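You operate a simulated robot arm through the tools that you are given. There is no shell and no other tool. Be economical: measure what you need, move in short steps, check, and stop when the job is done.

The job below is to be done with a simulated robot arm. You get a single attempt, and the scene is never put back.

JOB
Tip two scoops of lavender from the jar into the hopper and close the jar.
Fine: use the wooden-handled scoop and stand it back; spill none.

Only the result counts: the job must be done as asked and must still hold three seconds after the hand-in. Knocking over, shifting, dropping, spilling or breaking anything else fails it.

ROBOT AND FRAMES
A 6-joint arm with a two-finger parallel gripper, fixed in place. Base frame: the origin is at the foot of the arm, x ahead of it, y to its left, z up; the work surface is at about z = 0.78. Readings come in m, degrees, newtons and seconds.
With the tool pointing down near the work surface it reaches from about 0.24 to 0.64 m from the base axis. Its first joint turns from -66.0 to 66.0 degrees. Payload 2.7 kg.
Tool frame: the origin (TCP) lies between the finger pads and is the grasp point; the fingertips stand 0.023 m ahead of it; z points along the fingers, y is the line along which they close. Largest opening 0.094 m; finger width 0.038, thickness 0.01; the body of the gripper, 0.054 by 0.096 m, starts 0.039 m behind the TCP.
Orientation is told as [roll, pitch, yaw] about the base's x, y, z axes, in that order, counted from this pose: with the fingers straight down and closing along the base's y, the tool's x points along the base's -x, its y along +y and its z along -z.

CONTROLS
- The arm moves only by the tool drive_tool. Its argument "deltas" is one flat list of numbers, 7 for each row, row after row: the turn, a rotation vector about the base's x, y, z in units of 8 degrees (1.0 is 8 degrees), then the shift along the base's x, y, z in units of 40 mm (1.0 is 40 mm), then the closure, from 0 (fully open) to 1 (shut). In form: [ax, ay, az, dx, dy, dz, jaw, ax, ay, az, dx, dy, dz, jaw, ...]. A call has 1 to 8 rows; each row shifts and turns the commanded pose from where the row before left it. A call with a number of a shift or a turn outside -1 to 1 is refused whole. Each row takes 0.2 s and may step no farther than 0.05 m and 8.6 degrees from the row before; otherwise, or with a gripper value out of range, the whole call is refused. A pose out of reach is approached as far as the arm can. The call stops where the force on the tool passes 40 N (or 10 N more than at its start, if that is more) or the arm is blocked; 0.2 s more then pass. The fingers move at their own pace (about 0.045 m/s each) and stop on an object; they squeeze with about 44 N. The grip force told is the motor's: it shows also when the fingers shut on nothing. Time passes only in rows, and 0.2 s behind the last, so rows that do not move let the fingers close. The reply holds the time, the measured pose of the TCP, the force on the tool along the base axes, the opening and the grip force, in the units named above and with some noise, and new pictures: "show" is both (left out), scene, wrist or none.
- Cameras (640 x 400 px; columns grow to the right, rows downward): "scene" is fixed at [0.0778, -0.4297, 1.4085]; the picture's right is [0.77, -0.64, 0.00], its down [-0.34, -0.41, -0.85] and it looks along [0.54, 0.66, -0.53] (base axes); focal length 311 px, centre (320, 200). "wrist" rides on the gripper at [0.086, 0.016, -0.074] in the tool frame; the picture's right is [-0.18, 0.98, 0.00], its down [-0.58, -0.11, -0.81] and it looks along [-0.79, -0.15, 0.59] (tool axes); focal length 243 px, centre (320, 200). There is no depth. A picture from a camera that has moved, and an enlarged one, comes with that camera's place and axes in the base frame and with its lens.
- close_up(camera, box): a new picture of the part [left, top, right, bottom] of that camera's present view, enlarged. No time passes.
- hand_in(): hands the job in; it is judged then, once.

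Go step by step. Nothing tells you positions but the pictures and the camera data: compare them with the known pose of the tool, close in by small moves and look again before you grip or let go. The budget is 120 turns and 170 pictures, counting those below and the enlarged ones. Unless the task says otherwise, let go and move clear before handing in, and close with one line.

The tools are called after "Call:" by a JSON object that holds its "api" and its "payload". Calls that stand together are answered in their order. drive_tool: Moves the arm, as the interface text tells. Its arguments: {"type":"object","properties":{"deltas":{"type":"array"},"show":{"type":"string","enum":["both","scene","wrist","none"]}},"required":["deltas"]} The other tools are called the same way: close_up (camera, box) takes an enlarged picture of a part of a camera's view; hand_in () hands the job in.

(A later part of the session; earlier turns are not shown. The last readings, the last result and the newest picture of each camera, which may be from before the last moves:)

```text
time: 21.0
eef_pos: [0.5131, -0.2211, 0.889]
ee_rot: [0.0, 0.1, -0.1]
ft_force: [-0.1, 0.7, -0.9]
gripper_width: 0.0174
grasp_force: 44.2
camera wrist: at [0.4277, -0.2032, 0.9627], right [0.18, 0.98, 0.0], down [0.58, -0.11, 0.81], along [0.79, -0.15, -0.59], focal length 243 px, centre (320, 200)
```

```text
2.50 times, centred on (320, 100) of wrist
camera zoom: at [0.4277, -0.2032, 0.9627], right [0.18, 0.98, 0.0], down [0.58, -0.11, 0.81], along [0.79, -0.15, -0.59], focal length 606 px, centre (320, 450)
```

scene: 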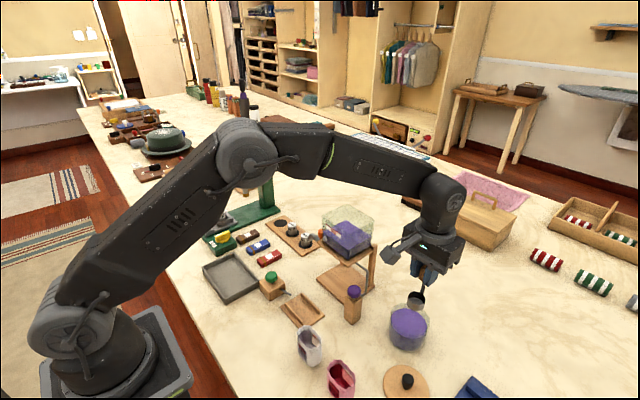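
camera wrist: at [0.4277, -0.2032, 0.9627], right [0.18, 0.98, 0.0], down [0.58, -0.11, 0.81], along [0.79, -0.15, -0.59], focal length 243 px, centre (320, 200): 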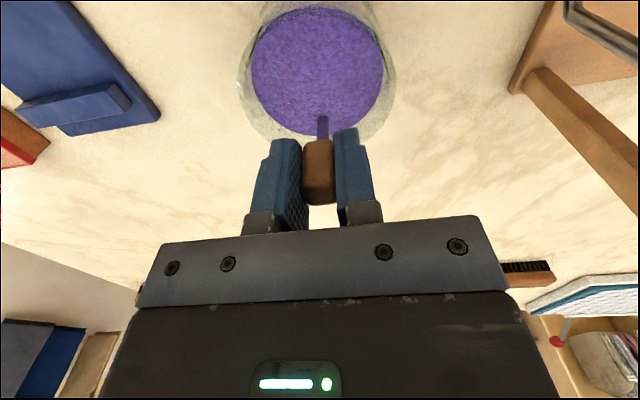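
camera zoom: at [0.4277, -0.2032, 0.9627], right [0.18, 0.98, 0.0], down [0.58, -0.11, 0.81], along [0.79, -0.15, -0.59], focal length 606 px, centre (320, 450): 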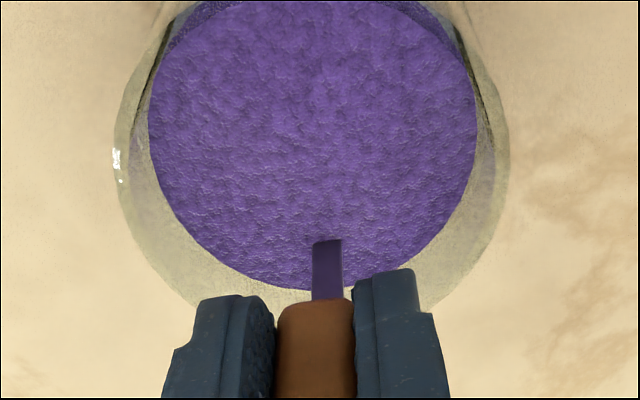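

The cup is submerged. I lift slowly and level, and check the fill.

Call:
{"api": "drive_tool", "payload": {"deltas": [0, 0, 0, 0, 0, 0, 1, 0, 0, 0, 0, 0, 0.15, 1, 0, 0, 0, 0, 0, 0.25, 1, 0, 0, 0, 0, 0, 0.35, 1, 0, 0, 0, 0, 0, 0.4, 1, 0, 0, 0, 0, 0, 0.4, 1, 0, 0, 0, 0, 0, 0.4, 1], "show": "wrist"}}

Call:
{"api": "close_up", "payload": {"camera": "scene", "box": [350, 240, 470, 360]}}

Call:
{"api": "close_up", "payload": {"camera": "wrist", "box": [240, 20, 400, 180]}}

```text
time: 22.6
eef_pos: [0.5125, -0.2206, 0.9674]
ee_rot: [0.0, 0.0, 0.0]
ft_force: [-0.1, 0.2, -2.3]
gripper_width: 0.0174
grasp_force: 43.5
camera wrist: at [0.4276, -0.2026, 1.041], right [0.18, 0.98, 0.0], down [0.58, -0.11, 0.81], along [0.79, -0.15, -0.59], focal length 243 px, centre (320, 200)
```

wrist: 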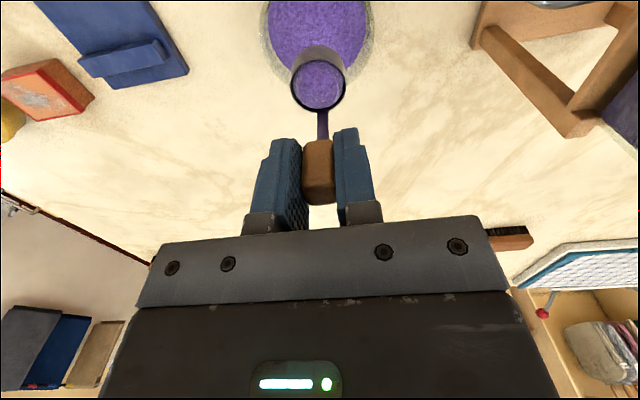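

```text
3.33 times, centred on (410, 300) of scene
camera zoom: at [0.0779, -0.4297, 1.4085], right [0.77, -0.64, 0.0], down [-0.34, -0.41, -0.85], along [0.54, 0.66, -0.53], focal length 1036 px, centre (20, -133)
```

zoom: 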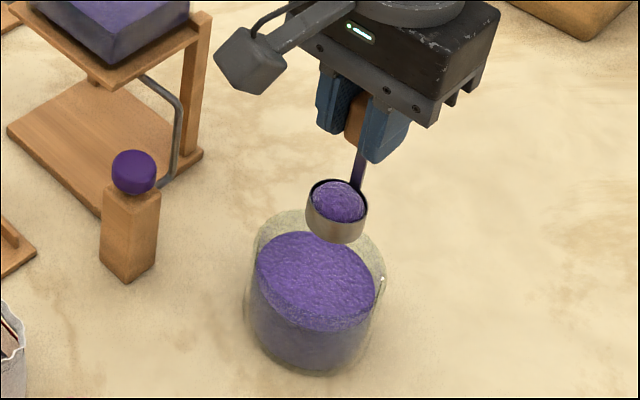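

```text
2.50 times, centred on (320, 100) of wrist
camera zoom: at [0.4276, -0.2026, 1.041], right [0.18, 0.98, 0.0], down [0.58, -0.11, 0.81], along [0.79, -0.15, -0.59], focal length 606 px, centre (320, 450)
```

zoom: 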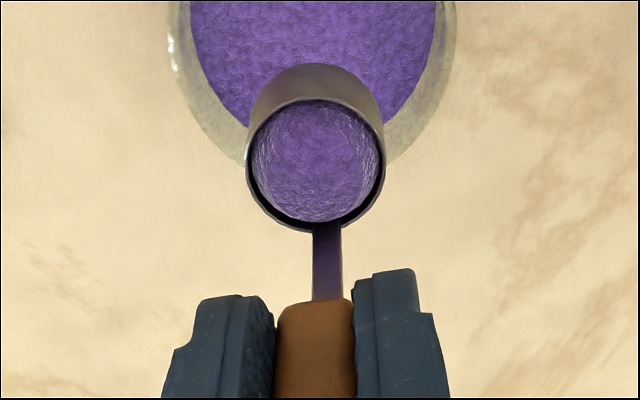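

The cup is full and heaped. I raise it well above the hopper rim, gently, before moving over.

Call:
{"api": "drive_tool", "payload": {"deltas": [0, 0, 0, 0, 0, 0.3, 1, 0, 0, 0, 0, 0, 0.6, 1, 0, 0, 0, 0, 0, 0.7, 1, 0, 0, 0, 0, 0, 0.7, 1, 0, 0, 0, 0, 0, 0.6, 1, 0, 0, 0, 0, 0, 0.4, 1, 0, 0, 0, 0, 0, 0.15, 1], "show": "none"}}

Call:
{"api": "drive_tool", "payload": {"deltas": [0, 0, 0, 0.1, 0.3, 0, 1, 0, 0, 0, 0.1, 0.6, 0, 1, 0, 0, 0, 0.1, 0.8, 0, 1, 0, 0, 0, 0.1, 0.9, 0, 1, 0, 0, 0, 0.1, 0.9, 0, 1, 0, 0, 0, 0.1, 0.8, 0, 1, 0, 0, 0, 0.04, 0.6, 0, 1, 0, 0, 0, 0, 0.27, 0, 1], "show": "both"}}

Call:
{"api": "close_up", "payload": {"camera": "scene", "box": [290, 170, 430, 290]}}

Call:
{"api": "close_up", "payload": {"camera": "wrist", "box": [220, 0, 420, 180]}}

```text
time: 24.2
eef_pos: [0.5125, -0.2228, 1.1048]
ee_rot: [0.0, -0.1, 0.0]
ft_force: [-0.8, 0.3, -0.7]
gripper_width: 0.0173
grasp_force: 44.3
```

```text
time: 26.0
eef_pos: [0.5391, -0.0148, 1.1055]
ee_rot: [-0.2, 0.0, -0.1]
ft_force: [-1.0, -1.1, -1.4]
gripper_width: 0.0173
grasp_force: 44.1
camera wrist: at [0.4536, 0.0039, 1.1789], right [0.19, 0.98, 0.0], down [0.58, -0.11, 0.81], along [0.79, -0.15, -0.59], focal length 243 px, centre (320, 200)
```

scene: 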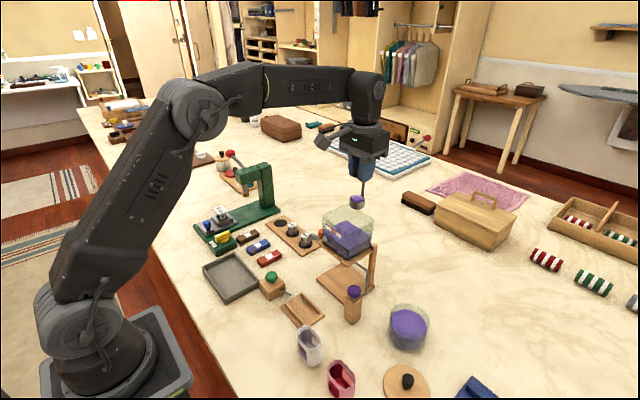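
wrist: 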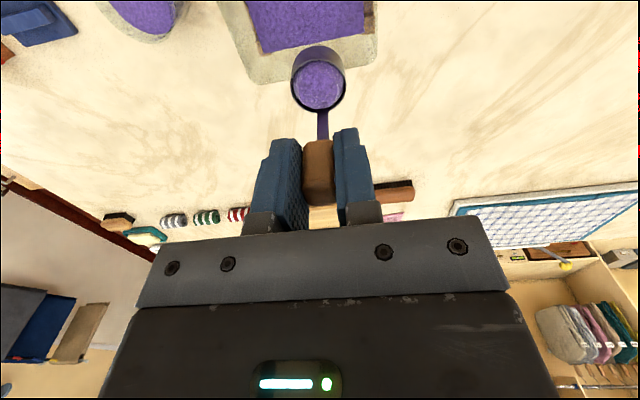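

```text
3.33 times, centred on (360, 230) of scene
camera zoom: at [0.0779, -0.4296, 1.4085], right [0.77, -0.64, 0.0], down [-0.34, -0.41, -0.85], along [0.54, 0.66, -0.53], focal length 1036 px, centre (187, 100)
```

zoom: 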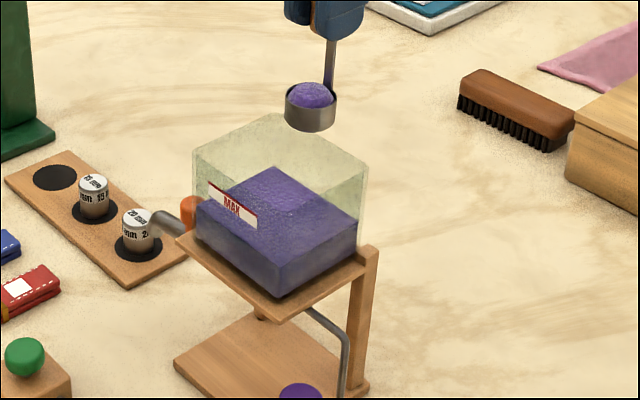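

```text
2.22 times, centred on (320, 90) of wrist
camera zoom: at [0.4536, 0.0039, 1.1789], right [0.19, 0.98, 0.0], down [0.58, -0.11, 0.81], along [0.79, -0.15, -0.59], focal length 539 px, centre (320, 444)
```

zoom: 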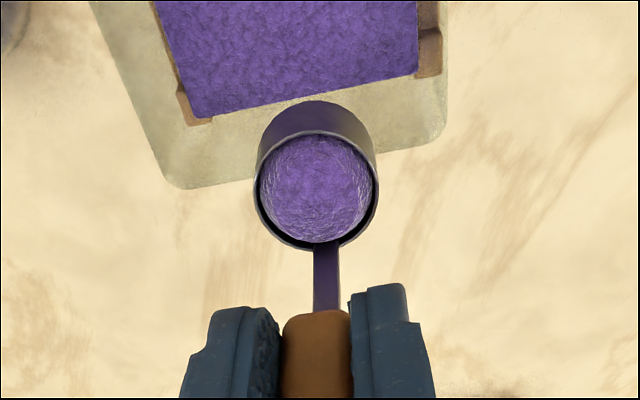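

The cup is over the hopper; its opening spans x .463–.543, y −.066–.027. I centre slightly and begin tilting about the pouring lip (first 32°), then check.

Call:
{"api": "drive_tool", "payload": {"deltas": [0, 0, 0, -0.28, -0.1, -0.14, 1, 0, -1, 0, -0.233, 0, 0.1, 1, 0, -1, 0, -0.248, 0, 0.065, 1, 0, -1, 0, -0.252, 0, 0.03, 1, 0, -1, 0, -0.252, 0, 0, 1], "show": "both"}}

Call:
{"api": "close_up", "payload": {"camera": "scene", "box": [290, 170, 430, 290]}}

```text
time: 27.2
eef_pos: [0.4874, -0.0176, 1.1078]
ee_rot: [0.0, -32.1, -0.1]
ft_force: [0.2, 0.2, -1.1]
gripper_width: 0.0173
grasp_force: 44.0
camera wrist: at [0.3763, -0.0001, 1.1241], right [0.16, 0.98, 0.1], down [0.06, -0.11, 0.99], along [0.99, -0.15, -0.08], focal length 243 px, centre (320, 200)
```

scene: 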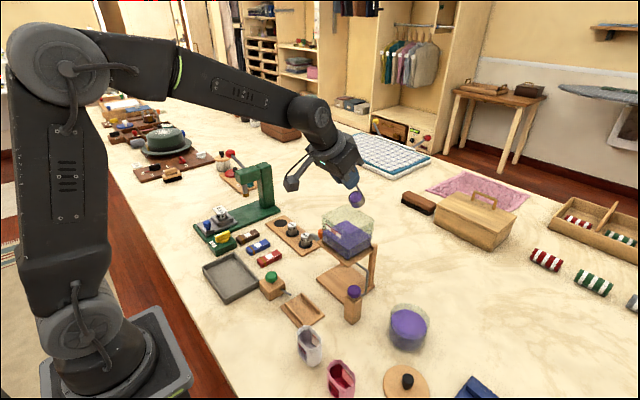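
wrist: 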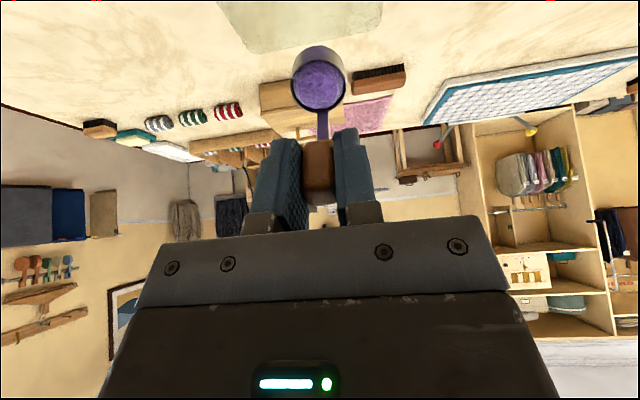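

```text
3.33 times, centred on (360, 230) of scene
camera zoom: at [0.0779, -0.4297, 1.4085], right [0.77, -0.64, 0.0], down [-0.34, -0.41, -0.85], along [0.54, 0.66, -0.53], focal length 1036 px, centre (187, 100)
```

zoom: 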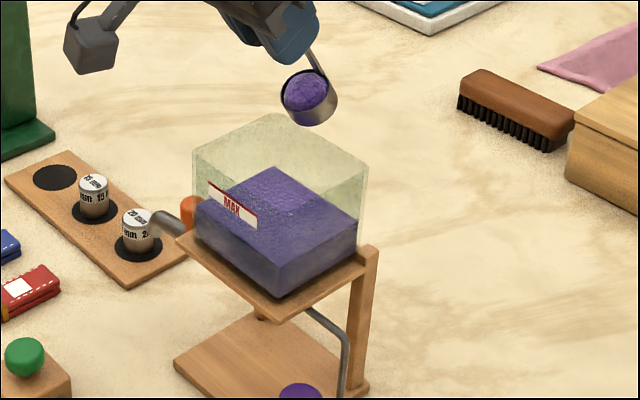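

Tilting goes as planned with nothing falling yet; continue to 72°.

Call:
{"api": "drive_tool", "payload": {"deltas": [0, -1, 0, -0.252, 0, -0.04, 1, 0, -1, 0, -0.242, 0, -0.075, 1, 0, -1, 0, -0.232, 0, -0.108, 1, 0, -1, 0, -0.21, 0, -0.138, 1, 0, -1, 0, -0.193, 0, -0.168, 1], "show": "scene"}}

Call:
{"api": "close_up", "payload": {"camera": "scene", "box": [290, 170, 430, 290]}}

```text
time: 28.4
eef_pos: [0.47, -0.0182, 1.1029]
ee_rot: [0.0, -48.0, -0.1]
ft_force: [-0.1, 0.6, -0.3]
gripper_width: 0.0172
grasp_force: 44.3
out of reach, approached as far as the arm can: row 3, 4, 5
```

scene: 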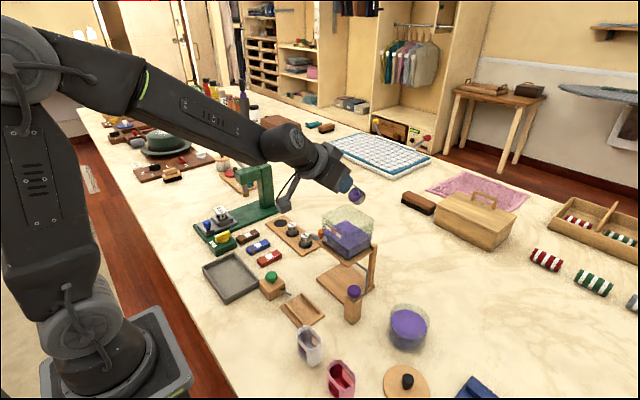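

```text
3.33 times, centred on (360, 230) of scene
camera zoom: at [0.0779, -0.4297, 1.4085], right [0.77, -0.64, 0.0], down [-0.34, -0.41, -0.85], along [0.54, 0.66, -0.53], focal length 1036 px, centre (187, 100)
```

zoom: 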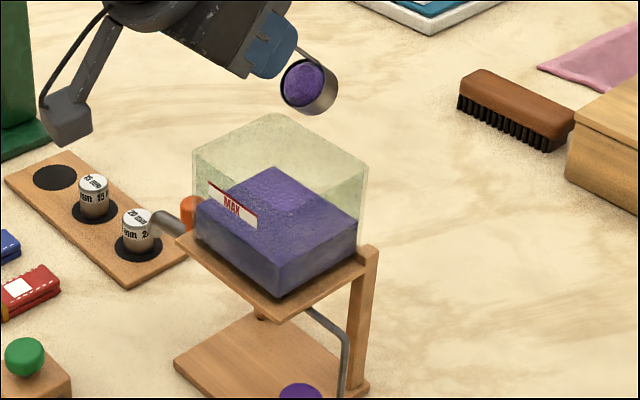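

The arm runs out of reach beyond 48° in this direction, and nothing fell. I undo the unreached rows to learn the commanded pose, then will tip sideways instead.

Call:
{"api": "drive_tool", "payload": {"deltas": [0, 1, 0, 0.193, 0, 0.168, 1, 0, 1, 0, 0.21, 0, 0.138, 1, 0, 1, 0, 0.232, 0, 0.108, 1], "show": "none"}}

```text
time: 29.2
eef_pos: [0.494, -0.0189, 1.1193]
ee_rot: [0.1, -23.9, 0.1]
ft_force: [-0.2, 0.3, -1.4]
gripper_width: 0.0174
grasp_force: 44.3
```

Rows that cannot be reached are dropped, so I level back to 0° and centre the cup.

Call:
{"api": "drive_tool", "payload": {"deltas": [0, 1, 0, 0.22, 0.1, -0.16, 1, 0, 1, 0, 0.2, 0.1, -0.16, 1, 0, 1, 0, 0.18, 0.05, -0.16, 1, 0, 0, 0, 0, 0, 0, 1], "show": "both"}}

```text
time: 30.2
eef_pos: [0.518, -0.0079, 1.0999]
ee_rot: [0.1, 0.1, -0.1]
ft_force: [0.6, -0.3, -0.8]
gripper_width: 0.0173
grasp_force: 43.6
camera wrist: at [0.4333, 0.0102, 1.1745], right [0.18, 0.98, 0.0], down [0.58, -0.11, 0.81], along [0.79, -0.15, -0.59], focal length 243 px, centre (320, 200)
```

scene: 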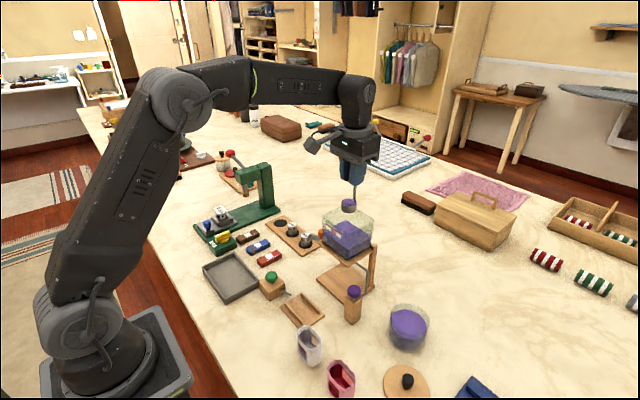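
wrist: 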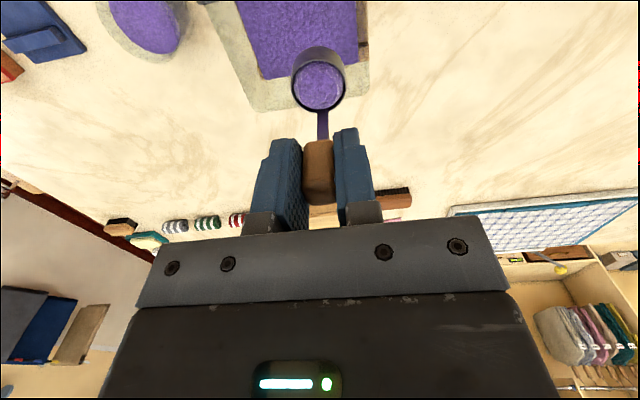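

Level again over the hopper. Now I tip sideways (roll), keeping the lip at y≈−.025; first 32°.

Call:
{"api": "drive_tool", "payload": {"deltas": [1, 0, 0, 0, -0.24, 0.04, 1, 1, 0, 0, 0, -0.24, 0.01, 1, 1, 0, 0, 0, -0.233, -0.025, 1, 1, 0, 0, 0, -0.225, -0.058, 1], "show": "both"}}

Call:
{"api": "close_up", "payload": {"camera": "scene", "box": [290, 150, 430, 290]}}

```text
time: 31.2
eef_pos: [0.5188, -0.0447, 1.0999]
ee_rot: [32.1, 0.0, 0.0]
ft_force: [0.9, -0.2, -1.0]
gripper_width: 0.0175
grasp_force: 44.0
camera wrist: at [0.433, -0.0696, 1.1702], right [0.18, 0.83, 0.52], down [0.58, -0.52, 0.62], along [0.79, 0.19, -0.58], focal length 243 px, centre (320, 200)
```

scene: 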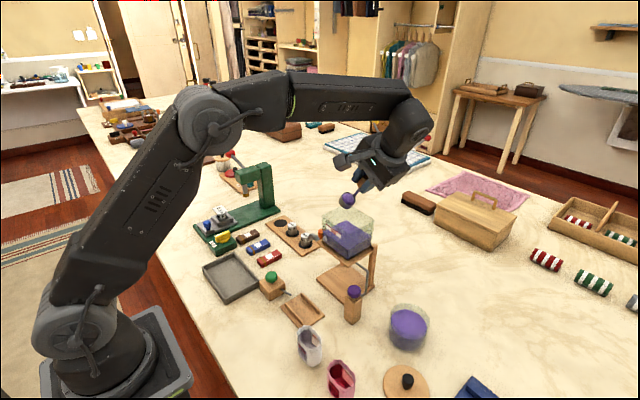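
wrist: 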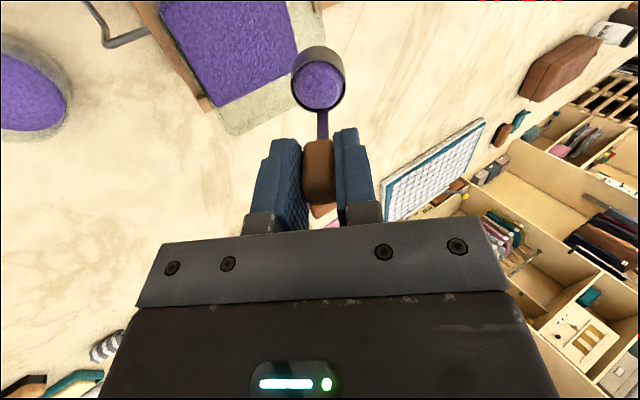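

```text
2.86 times, centred on (360, 220) of scene
camera zoom: at [0.0779, -0.4297, 1.4085], right [0.77, -0.64, 0.0], down [-0.34, -0.41, -0.85], along [0.54, 0.66, -0.53], focal length 888 px, centre (206, 143)
```

zoom: 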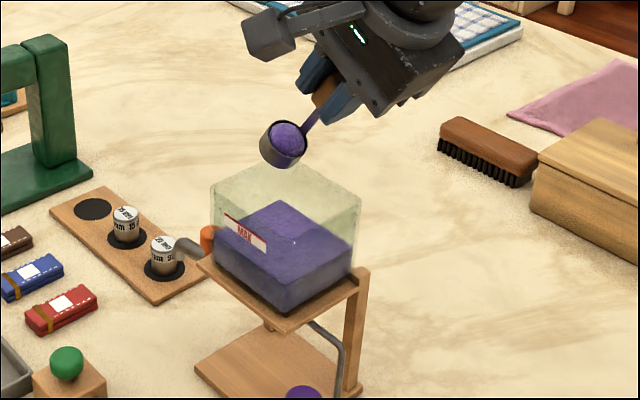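

The cup is over the hopper middle. Continue to 56° then 72°, checking.

Call:
{"api": "drive_tool", "payload": {"deltas": [1, 0, 0, 0, -0.218, -0.088, 1, 1, 0, 0, 0, -0.203, -0.118, 1, 1, 0, 0, 0, -0.185, -0.145, 1, 1, 0, 0, 0, -0.16, -0.168, 1], "show": "scene"}}

Call:
{"api": "close_up", "payload": {"camera": "scene", "box": [290, 150, 430, 290]}}

```text
time: 32.2
eef_pos: [0.517, -0.0763, 1.0785]
ee_rot: [64.2, -0.1, 0.0]
ft_force: [0.3, -0.2, -0.4]
gripper_width: 0.0172
grasp_force: 44.0
```

scene: 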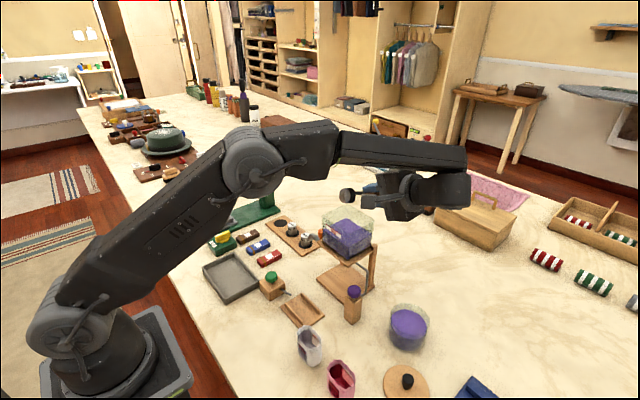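

```text
2.86 times, centred on (360, 220) of scene
camera zoom: at [0.0779, -0.4297, 1.4085], right [0.77, -0.64, 0.0], down [-0.34, -0.41, -0.85], along [0.54, 0.66, -0.53], focal length 888 px, centre (206, 143)
```

zoom: 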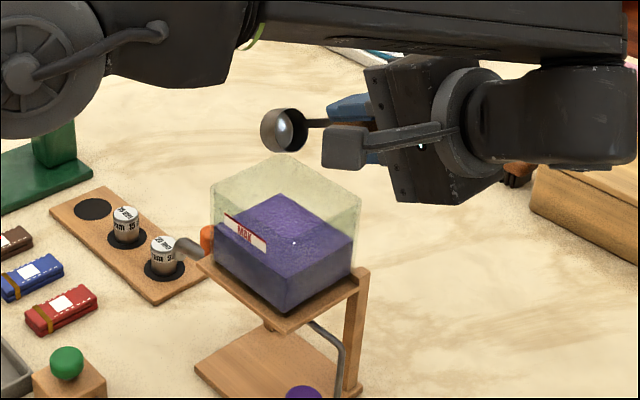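

The cup is already empty and the hopper level rose. I check closely for residue or spills.

Call:
{"api": "close_up", "payload": {"camera": "scene", "box": [315, 180, 385, 260]}}

Call:
{"api": "close_up", "payload": {"camera": "wrist", "box": [220, 0, 420, 180]}}

```text
5.00 times, centred on (350, 220) of scene
camera zoom: at [0.0779, -0.4297, 1.4085], right [0.77, -0.64, 0.0], down [-0.34, -0.41, -0.85], along [0.54, 0.66, -0.53], focal length 1554 px, centre (170, 100)
```

zoom: 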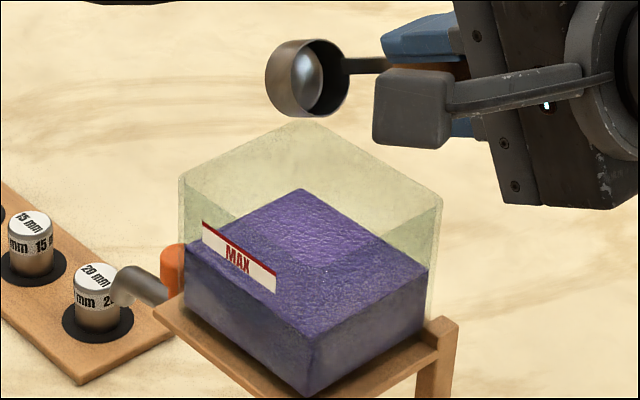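

```text
2.22 times, centred on (320, 90) of wrist
camera zoom: at [0.4329, -0.1345, 1.1252], right [0.18, 0.43, 0.88], down [0.58, -0.77, 0.25], along [0.79, 0.47, -0.39], focal length 539 px, centre (320, 444)
```

zoom: 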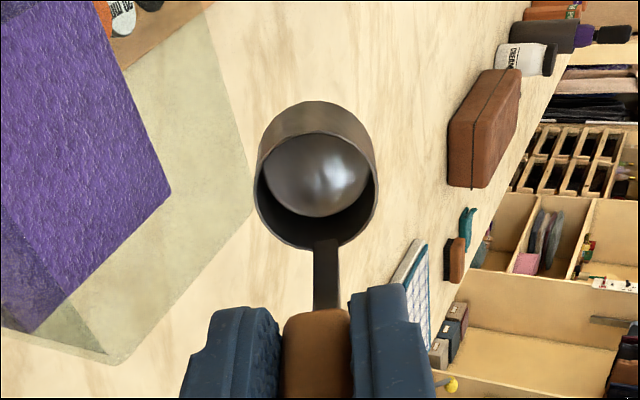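

Poured cleanly. I tilt back upright along the same path.

Call:
{"api": "drive_tool", "payload": {"deltas": [-1, 0, 0, 0, 0.16, 0.168, 1, -1, 0, 0, 0, 0.185, 0.145, 1, -1, 0, 0, 0, 0.203, 0.118, 1, -1, 0, 0, 0, 0.218, 0.088, 1, -1, 0, 0, 0, 0.225, 0.058, 1, -1, 0, 0, 0, 0.233, 0.025, 1, -1, 0, 0, 0, 0.24, 0.0, 1, -1, 0, 0, 0, 0.24, 0, 1], "show": "none"}}

Call:
{"api": "drive_tool", "payload": {"deltas": [0, 0, 0, 0, -0.5, 0.1, 1, 0, 0, 0, 0, -0.9, 0, 1, 0, 0, 0, 0, -1, 0, 1, 0, 0, 0, 0, -1, 0, 1, 0, 0, 0, 0, -1, 0, 1, 0, 0, 0, -0.06, -0.8, 0, 1, 0, 0, 0, 0, -0.13, -0.5, 1, 0, 0, 0, 0, 0, -0.8, 1], "show": "wrist"}}

```text
time: 34.0
eef_pos: [0.5174, -0.0083, 1.1011]
ee_rot: [-0.2, 0.0, 0.0]
ft_force: [-0.4, 0.2, -1.7]
gripper_width: 0.0172
grasp_force: 44.2
```

```text
time: 35.8
eef_pos: [0.5146, -0.2217, 1.0545]
ee_rot: [0.0, -0.1, 0.0]
ft_force: [0.6, -0.1, 0.0]
gripper_width: 0.0173
grasp_force: 44.5
camera wrist: at [0.4302, -0.2041, 1.1278], right [0.18, 0.98, 0.0], down [0.58, -0.11, 0.81], along [0.79, -0.15, -0.59], focal length 243 px, centre (320, 200)
```

wrist: 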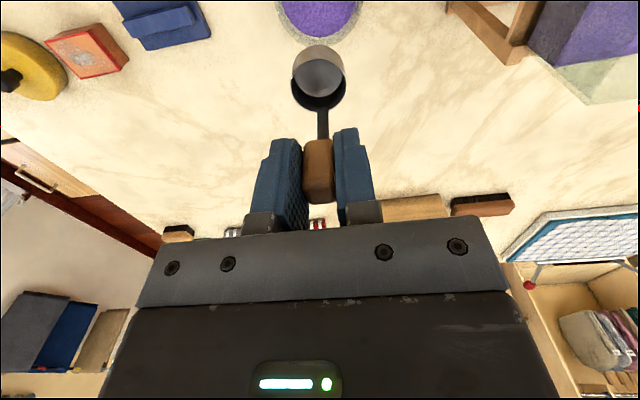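

Same spot above the jar. I dip again, 5 mm deeper than before since the level dropped.

Call:
{"api": "drive_tool", "payload": {"deltas": [0, 0, 0, 0, 0, -1, 1, 0, 0, 0, 0, 0, -1, 1, 0, 0, 0, 0, 0, -0.8, 1, 0, 0, 0, 0, 0, -0.5, 1, 0, 0, 0, 0, 0, -0.35, 1, 0, 0, 0, 0, 0, -0.35, 1, 0, 0, 0, 0, 0, -0.2, 1, 0, 0, 0, 0, 0, -0.09, 1], "show": "wrist"}}

Call:
{"api": "close_up", "payload": {"camera": "wrist", "box": [240, 20, 400, 180]}}

```text
time: 37.6
eef_pos: [0.5174, -0.2213, 0.8815]
ee_rot: [0.0, 0.0, 0.0]
ft_force: [-0.5, -0.6, -0.1]
gripper_width: 0.0171
grasp_force: 43.8
camera wrist: at [0.4307, -0.2039, 0.9566], right [0.18, 0.98, 0.0], down [0.58, -0.11, 0.81], along [0.79, -0.15, -0.59], focal length 243 px, centre (320, 200)
```

wrist: 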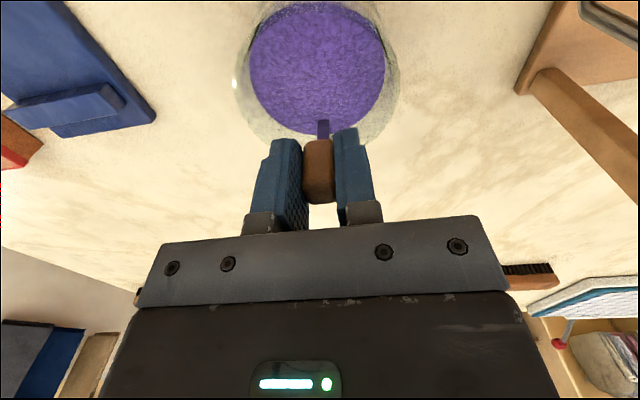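

```text
2.50 times, centred on (320, 100) of wrist
camera zoom: at [0.4307, -0.2039, 0.9566], right [0.18, 0.98, 0.0], down [0.58, -0.11, 0.81], along [0.79, -0.15, -0.59], focal length 606 px, centre (320, 450)
```

zoom: 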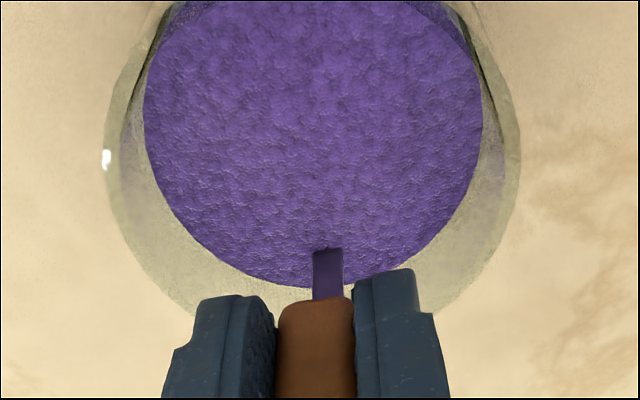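

Submerged again; I lift slowly and check the fill.

Call:
{"api": "drive_tool", "payload": {"deltas": [0, 0, 0, -0.05, 0, 0, 1, 0, 0, 0, 0, 0, 0.15, 1, 0, 0, 0, 0, 0, 0.25, 1, 0, 0, 0, 0, 0, 0.35, 1, 0, 0, 0, 0, 0, 0.4, 1, 0, 0, 0, 0, 0, 0.4, 1, 0, 0, 0, 0, 0, 0.5, 1], "show": "none"}}

Call:
{"api": "close_up", "payload": {"camera": "wrist", "box": [240, 20, 400, 180]}}

Call:
{"api": "drive_tool", "payload": {"deltas": [0, 0, 0, 0, 0, 0.3, 1, 0, 0, 0, 0, 0, 0.6, 1, 0, 0, 0, 0, 0, 0.7, 1, 0, 0, 0, 0, 0, 0.7, 1, 0, 0, 0, 0, 0, 0.6, 1, 0, 0, 0, 0, 0, 0.4, 1, 0, 0, 0, 0, 0, 0.15, 1], "show": "scene"}}

```text
time: 39.2
eef_pos: [0.5134, -0.2223, 0.9648]
ee_rot: [0.0, 0.0, 0.0]
ft_force: [0.7, 0.4, -1.1]
gripper_width: 0.0171
grasp_force: 44.0
```

```text
2.50 times, centred on (320, 100) of wrist
camera zoom: at [0.4283, -0.2041, 1.0394], right [0.18, 0.98, 0.0], down [0.58, -0.11, 0.81], along [0.79, -0.15, -0.59], focal length 606 px, centre (320, 450)
```

zoom: 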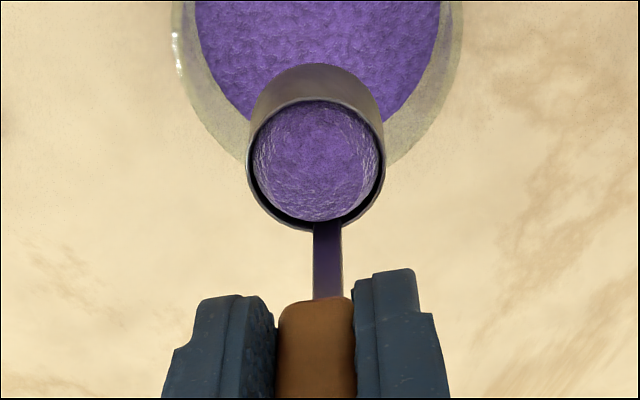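

```text
time: 40.8
eef_pos: [0.5131, -0.2204, 1.1023]
ee_rot: [0.0, 0.1, 0.1]
ft_force: [0.5, -0.5, -0.4]
gripper_width: 0.0171
grasp_force: 44.2
```

scene: 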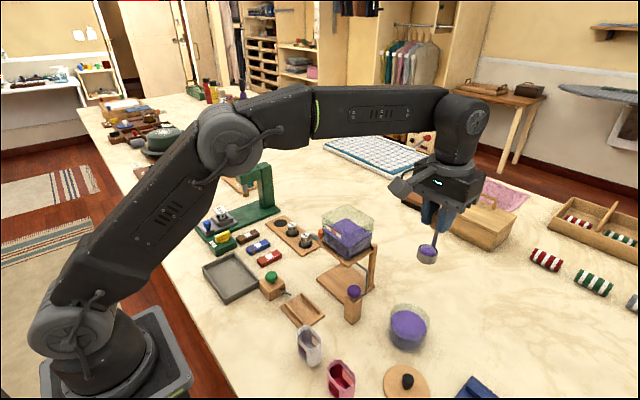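

Second full scoop. I move over the hopper to (.518, −.008, 1.102).

Call:
{"api": "drive_tool", "payload": {"deltas": [0, 0, 0, 0.02, 0.3, 0, 1, 0, 0, 0, 0.02, 0.6, 0, 1, 0, 0, 0, 0.02, 0.85, 0, 1, 0, 0, 0, 0.02, 0.95, 0, 1, 0, 0, 0, 0.02, 0.95, 0, 1, 0, 0, 0, 0.02, 0.85, 0, 1, 0, 0, 0, 0.0, 0.55, 0, 1, 0, 0, 0, 0, 0.25, 0, 1], "show": "scene"}}

Call:
{"api": "close_up", "payload": {"camera": "scene", "box": [290, 150, 430, 290]}}

```text
time: 42.6
eef_pos: [0.5188, -0.0088, 1.1019]
ee_rot: [0.1, -0.1, 0.0]
ft_force: [-1.0, -0.2, -1.0]
gripper_width: 0.0175
grasp_force: 43.5
```

scene: 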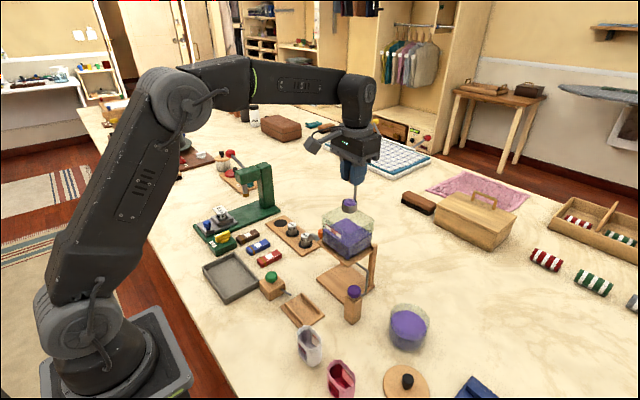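

```text
2.86 times, centred on (360, 220) of scene
camera zoom: at [0.0779, -0.4296, 1.4085], right [0.77, -0.64, 0.0], down [-0.34, -0.41, -0.85], along [0.54, 0.66, -0.53], focal length 888 px, centre (206, 143)
```

zoom: 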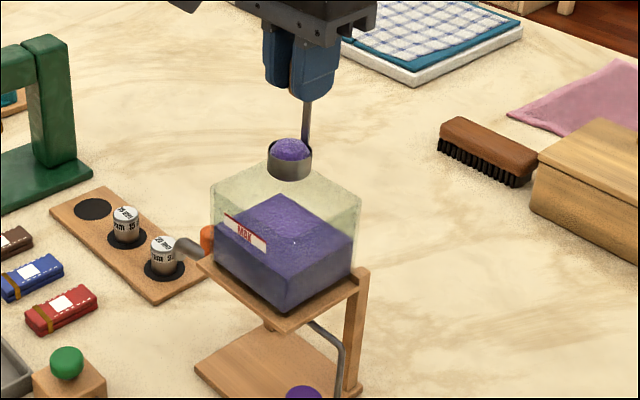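

In position; I repeat the same sideways tip.

Call:
{"api": "drive_tool", "payload": {"deltas": [1, 0, 0, 0, -0.23, 0.04, 1, 1, 0, 0, 0, -0.235, 0.01, 1, 1, 0, 0, 0, -0.233, -0.025, 1, 1, 0, 0, 0, -0.225, -0.058, 1, 1, 0, 0, 0, -0.218, -0.088, 1, 1, 0, 0, 0, -0.203, -0.118, 1, 1, 0, 0, 0, -0.185, -0.145, 1, 1, 0, 0, 0, -0.16, -0.168, 1], "show": "scene"}}

Call:
{"api": "close_up", "payload": {"camera": "scene", "box": [315, 180, 385, 260]}}

Call:
{"api": "close_up", "payload": {"camera": "wrist", "box": [220, 0, 420, 180]}}

```text
time: 44.4
eef_pos: [0.5185, -0.0769, 1.0801]
ee_rot: [64.0, 0.0, 0.0]
ft_force: [0.6, -0.5, -0.2]
gripper_width: 0.0172
grasp_force: 44.1
```

scene: 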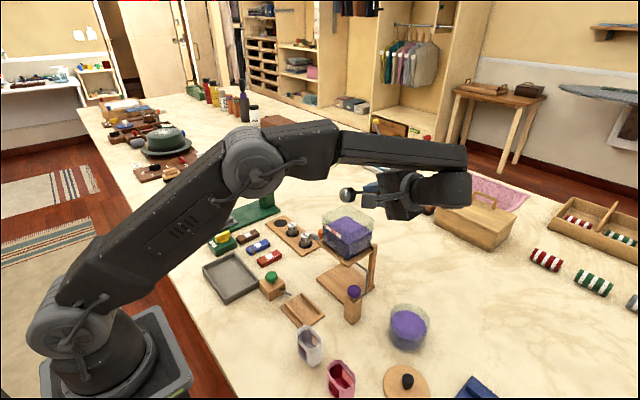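

```text
5.00 times, centred on (350, 220) of scene
camera zoom: at [0.0779, -0.4297, 1.4085], right [0.77, -0.64, 0.0], down [-0.34, -0.41, -0.85], along [0.54, 0.66, -0.53], focal length 1554 px, centre (170, 100)
```

zoom: 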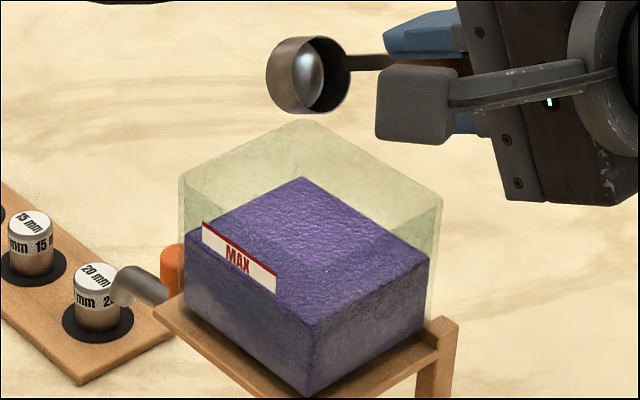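

```text
2.22 times, centred on (320, 90) of wrist
camera zoom: at [0.4331, -0.1354, 1.1271], right [0.18, 0.43, 0.88], down [0.58, -0.77, 0.25], along [0.79, 0.47, -0.39], focal length 539 px, centre (320, 444)
```

zoom: 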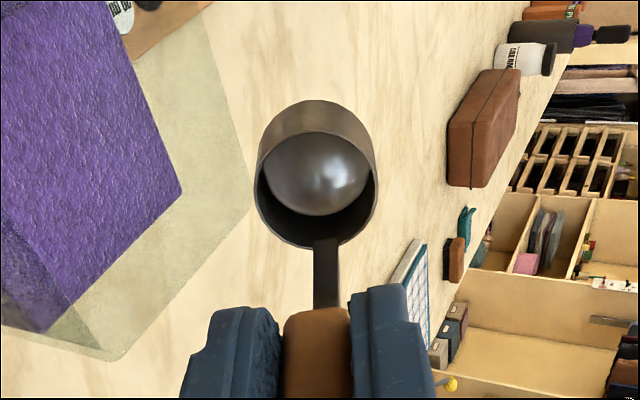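

Both scoops are in. I tilt back upright and travel at height to above the scoop's original spot.

Call:
{"api": "drive_tool", "payload": {"deltas": [-1, 0, 0, 0, 0.16, 0.168, 1, -1, 0, 0, 0, 0.185, 0.145, 1, -1, 0, 0, 0, 0.203, 0.118, 1, -1, 0, 0, 0, 0.218, 0.088, 1, -1, 0, 0, 0, 0.225, 0.058, 1, -1, 0, 0, 0, 0.233, 0.025, 1, -1, 0, 0, 0, 0.235, 0.0, 1, -1, 0, 0, 0, 0.235, 0, 1], "show": "none"}}

Call:
{"api": "drive_tool", "payload": {"deltas": [0, 0, 0, 0, -0.8, 0.1, 1, 0, 0, 0, 0, -1, 0, 1, 0, 0, 0, -0.6, -1, 0, 1, 0, 0, 0, -0.8, -0.6, 0, 1, 0, 0, 0, -0.8, -0.25, 0, 1, 0, 0, 0, -0.7, 0, -0.5, 1, 0, 0, 0, 0, 0, -0.9, 1, 0, 0, 0, 0, 0, -0.9, 1], "show": "both"}}

```text
time: 46.2
eef_pos: [0.5179, -0.0083, 1.1053]
ee_rot: [-0.3, 0.0, 0.0]
ft_force: [0.7, -0.1, -0.5]
gripper_width: 0.0175
grasp_force: 43.2
```

```text
time: 48.0
eef_pos: [0.4017, -0.1559, 1.0167]
ee_rot: [0.0, -0.1, 0.0]
ft_force: [-0.7, 0.3, -0.7]
gripper_width: 0.0175
grasp_force: 43.6
camera wrist: at [0.3167, -0.1376, 1.0903], right [0.18, 0.98, 0.0], down [0.58, -0.11, 0.81], along [0.79, -0.15, -0.59], focal length 243 px, centre (320, 200)
```

scene: 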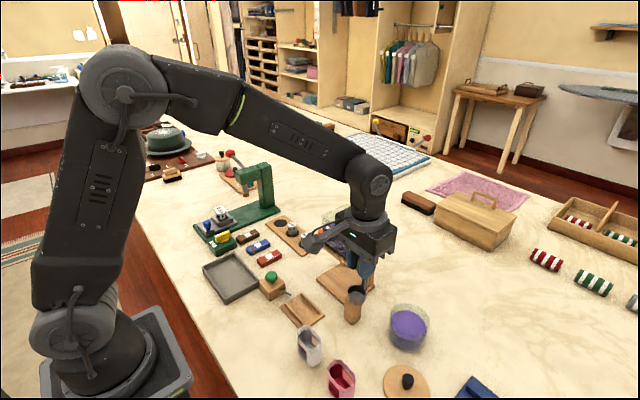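
wrist: 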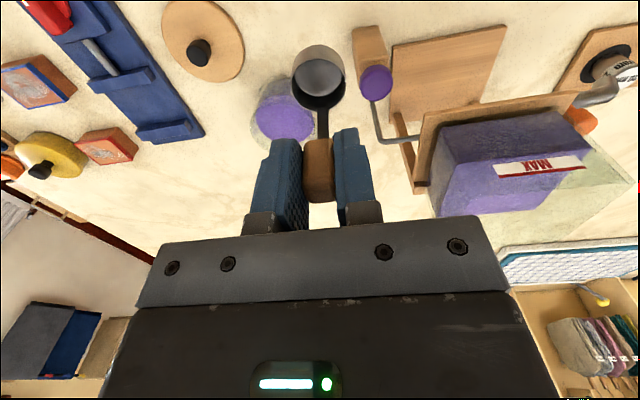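

At (.402,−.156). I lower toward the original grip height of .872.

Call:
{"api": "drive_tool", "payload": {"deltas": [0, 0, 0, 0, 0, -1, 1, 0, 0, 0, 0, 0, -1, 1, 0, 0, 0, 0, 0, -0.8, 1, 0, 0, 0, 0, 0, -0.45, 1, 0, 0, 0, 0, 0, -0.2, 1, 0, 0, 0, 0, 0, -0.05, 1], "show": "wrist"}}

Call:
{"api": "close_up", "payload": {"camera": "scene", "box": [310, 260, 410, 360]}}

```text
time: 49.4
eef_pos: [0.4029, -0.1544, 0.8763]
ee_rot: [0.0, 0.1, 0.0]
ft_force: [0.5, 0.4, -0.5]
gripper_width: 0.0176
grasp_force: 44.5
camera wrist: at [0.317, -0.1378, 0.9509], right [0.18, 0.98, 0.0], down [0.58, -0.11, 0.81], along [0.79, -0.15, -0.59], focal length 243 px, centre (320, 200)
```

wrist: 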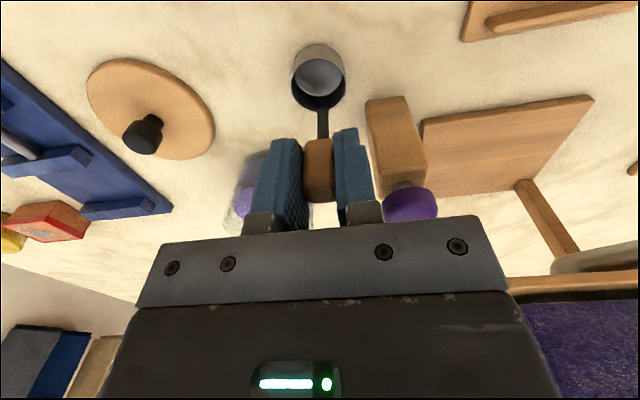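

```text
4.00 times, centred on (360, 310) of scene
camera zoom: at [0.0779, -0.4297, 1.4085], right [0.77, -0.64, 0.0], down [-0.34, -0.41, -0.85], along [0.54, 0.66, -0.53], focal length 1244 px, centre (160, -240)
```

zoom: 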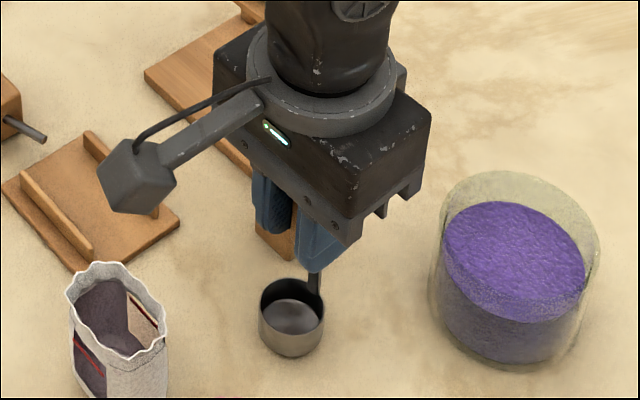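

Almost down; small steps to contact.

Call:
{"api": "drive_tool", "payload": {"deltas": [0, 0, 0, 0, 0, -0.06, 1, 0, 0, 0, 0, 0, -0.03, 1, 0, 0, 0, 0, 0, 0, 1], "show": "none"}}

```text
time: 50.2
eef_pos: [0.4026, -0.1548, 0.8745]
ee_rot: [-0.1, -0.1, 0.0]
ft_force: [-9.3, 2.4, 24.7]
gripper_width: 0.0174
grasp_force: 43.6
```

Contact at ~.8745. I ease off until the force is near zero.

Call:
{"api": "drive_tool", "payload": {"deltas": [0, 0, 0, 0, 0, 0.04, 1, 0, 0, 0, 0, 0, 0, 1], "show": "none"}}

```text
time: 50.8
eef_pos: [0.4037, -0.1557, 0.8748]
ee_rot: [-0.1, -0.2, 0.0]
ft_force: [-1.4, -1.2, 8.6]
gripper_width: 0.0172
grasp_force: 44.2
```

Call:
{"api": "drive_tool", "payload": {"deltas": [0, 0, 0, 0, 0, 0.015, 1, 0, 0, 0, 0, 0, 0, 0.8, 0, 0, 0, 0, 0, 0, 0.7, 0, 0, 0, 0, 0, 0, 0.6, 0, 0, 0, 0, 0, 0, 0.6], "show": "wrist"}}

Call:
{"api": "close_up", "payload": {"camera": "wrist", "box": [240, 50, 400, 210]}}

```text
time: 52.0
eef_pos: [0.4032, -0.1557, 0.8754]
ee_rot: [0.0, 0.0, 0.0]
ft_force: [-0.3, 0.1, 0.6]
gripper_width: 0.0378
grasp_force: 0.1
camera wrist: at [0.3171, -0.1374, 0.9493], right [0.18, 0.98, 0.0], down [0.58, -0.11, 0.81], along [0.79, -0.15, -0.59], focal length 243 px, centre (320, 200)
```

wrist: 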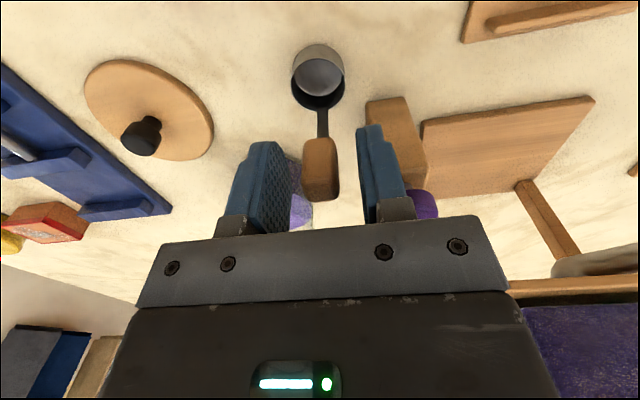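

```text
2.50 times, centred on (320, 130) of wrist
camera zoom: at [0.3171, -0.1374, 0.9493], right [0.18, 0.98, 0.0], down [0.58, -0.11, 0.81], along [0.79, -0.15, -0.59], focal length 606 px, centre (320, 375)
```

zoom: 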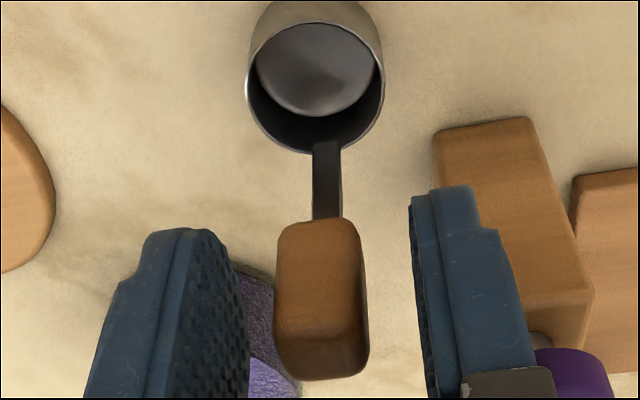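

The scoop stands freely. I rise straight up and go above the lid.

Call:
{"api": "drive_tool", "payload": {"deltas": [0, 0, 0, 0, 0, 0.4, 0.6, 0, 0, 0, 0, 0, 0.9, 0.6, 0, 0, 0, 0, 0, 1, 0.6, 0, 0, 0, 0, -0.8, 0.4, 0.55, 0, 0, 0, 0.05, -1, 0, 0.5, 0, 0, 0, 0.0, -1, 0, 0.5, 0, 0, 0, 0, -0.55, 0, 0.5], "show": "both"}}

Call:
{"api": "close_up", "payload": {"camera": "scene", "box": [300, 260, 420, 380]}}

```text
time: 53.6
eef_pos: [0.4042, -0.2876, 0.9833]
ee_rot: [-0.1, 0.1, 0.1]
ft_force: [-0.3, 0.5, 0.3]
gripper_width: 0.0471
grasp_force: 0.1
camera wrist: at [0.3189, -0.271, 1.0569], right [0.18, 0.98, 0.0], down [0.58, -0.11, 0.81], along [0.79, -0.15, -0.59], focal length 243 px, centre (320, 200)
```

scene: 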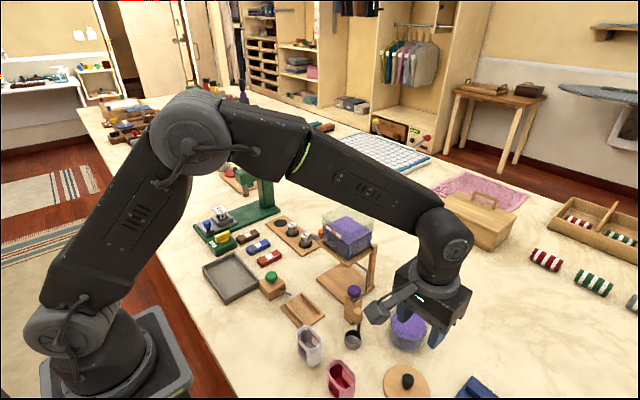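
wrist: 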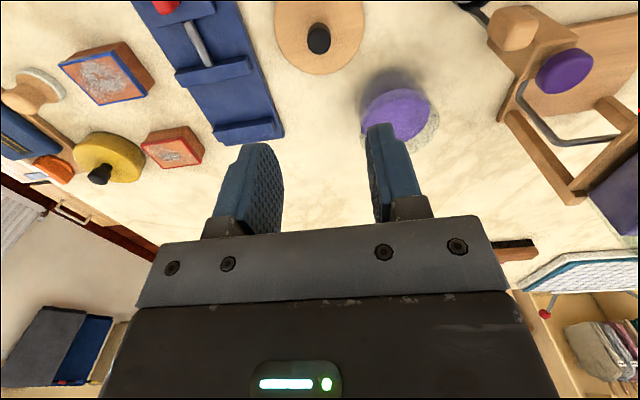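

```text
3.33 times, centred on (360, 320) of scene
camera zoom: at [0.0778, -0.4297, 1.4085], right [0.77, -0.64, 0.0], down [-0.34, -0.41, -0.85], along [0.54, 0.66, -0.53], focal length 1036 px, centre (187, -200)
```

zoom: 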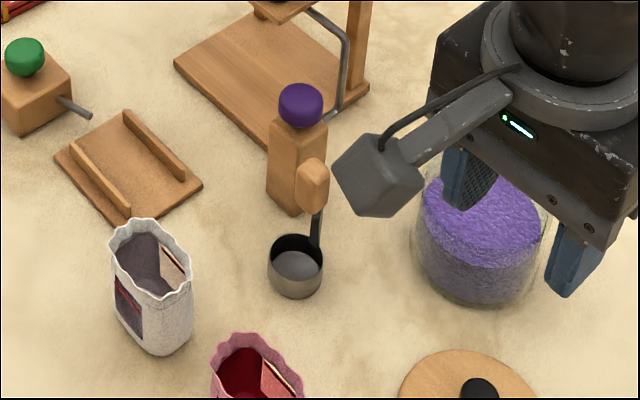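

The scoop stands in its spot. I descend onto the lid knob and grip at the same height as before.

Call:
{"api": "drive_tool", "payload": {"deltas": [0, 0, 0, 0.04, -0.05, -1, 0.5, 0, 0, 0, 0, 0, -1, 0.5, 0, 0, 0, 0, 0, -1, 0.5, 0, 0, 0, 0, 0, -0.7, 0.5, 0, 0, 0, 0, 0, -0.34, 0.5], "show": "wrist"}}

```text
time: 54.8
eef_pos: [0.4064, -0.2896, 0.8207]
ee_rot: [-0.1, 0.0, -0.1]
ft_force: [-0.9, 0.3, -1.1]
gripper_width: 0.0468
grasp_force: 0.1
camera wrist: at [0.3211, -0.2736, 0.8951], right [0.18, 0.98, 0.0], down [0.58, -0.11, 0.81], along [0.79, -0.15, -0.59], focal length 243 px, centre (320, 200)
```

wrist: 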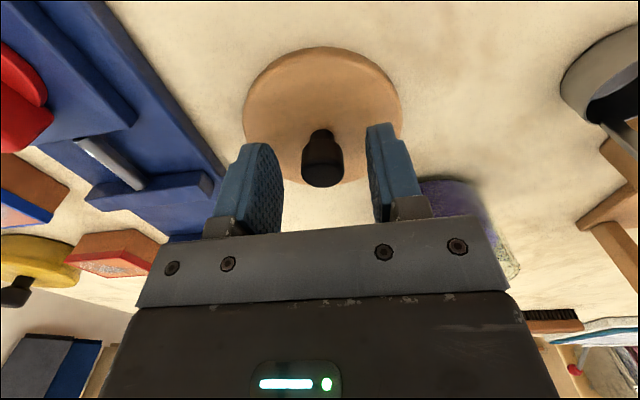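

Call:
{"api": "drive_tool", "payload": {"deltas": [0, 0, 0, 0, 0.02, 0, 0.7, 0, 0, 0, 0, 0, 0, 1, 0, 0, 0, 0, 0, 0, 1, 0, 0, 0, 0, 0, 0, 1, 0, 0, 0, 0, 0, 0.4, 1, 0, 0, 0, 0, 0, 1, 1, 0, 0, 0, 0, 0, 1, 1, 0, 0, 0, 0, 0, 1, 1], "show": "both"}}

```text
time: 56.6
eef_pos: [0.4052, -0.2897, 0.9593]
ee_rot: [0.0, 0.0, 0.1]
ft_force: [0.4, -0.2, -1.2]
gripper_width: 0.02
grasp_force: 43.6
camera wrist: at [0.3211, -0.2724, 1.0326], right [0.18, 0.98, 0.0], down [0.58, -0.11, 0.81], along [0.79, -0.15, -0.59], focal length 243 px, centre (320, 200)
```

scene: 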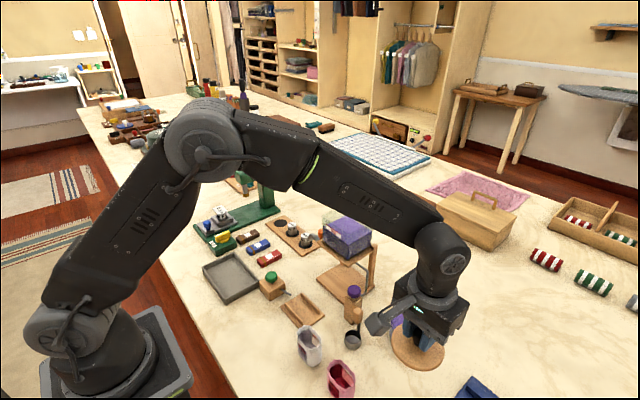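
wrist: 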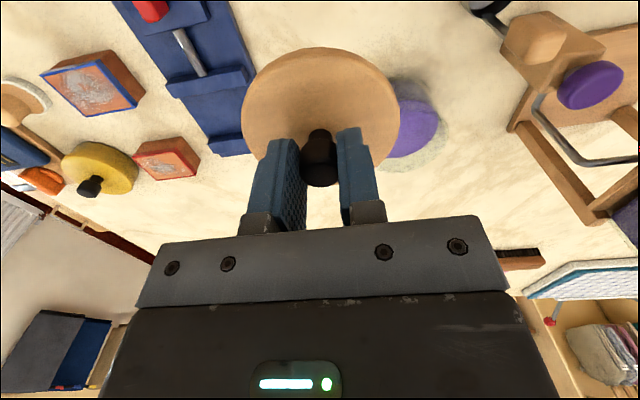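

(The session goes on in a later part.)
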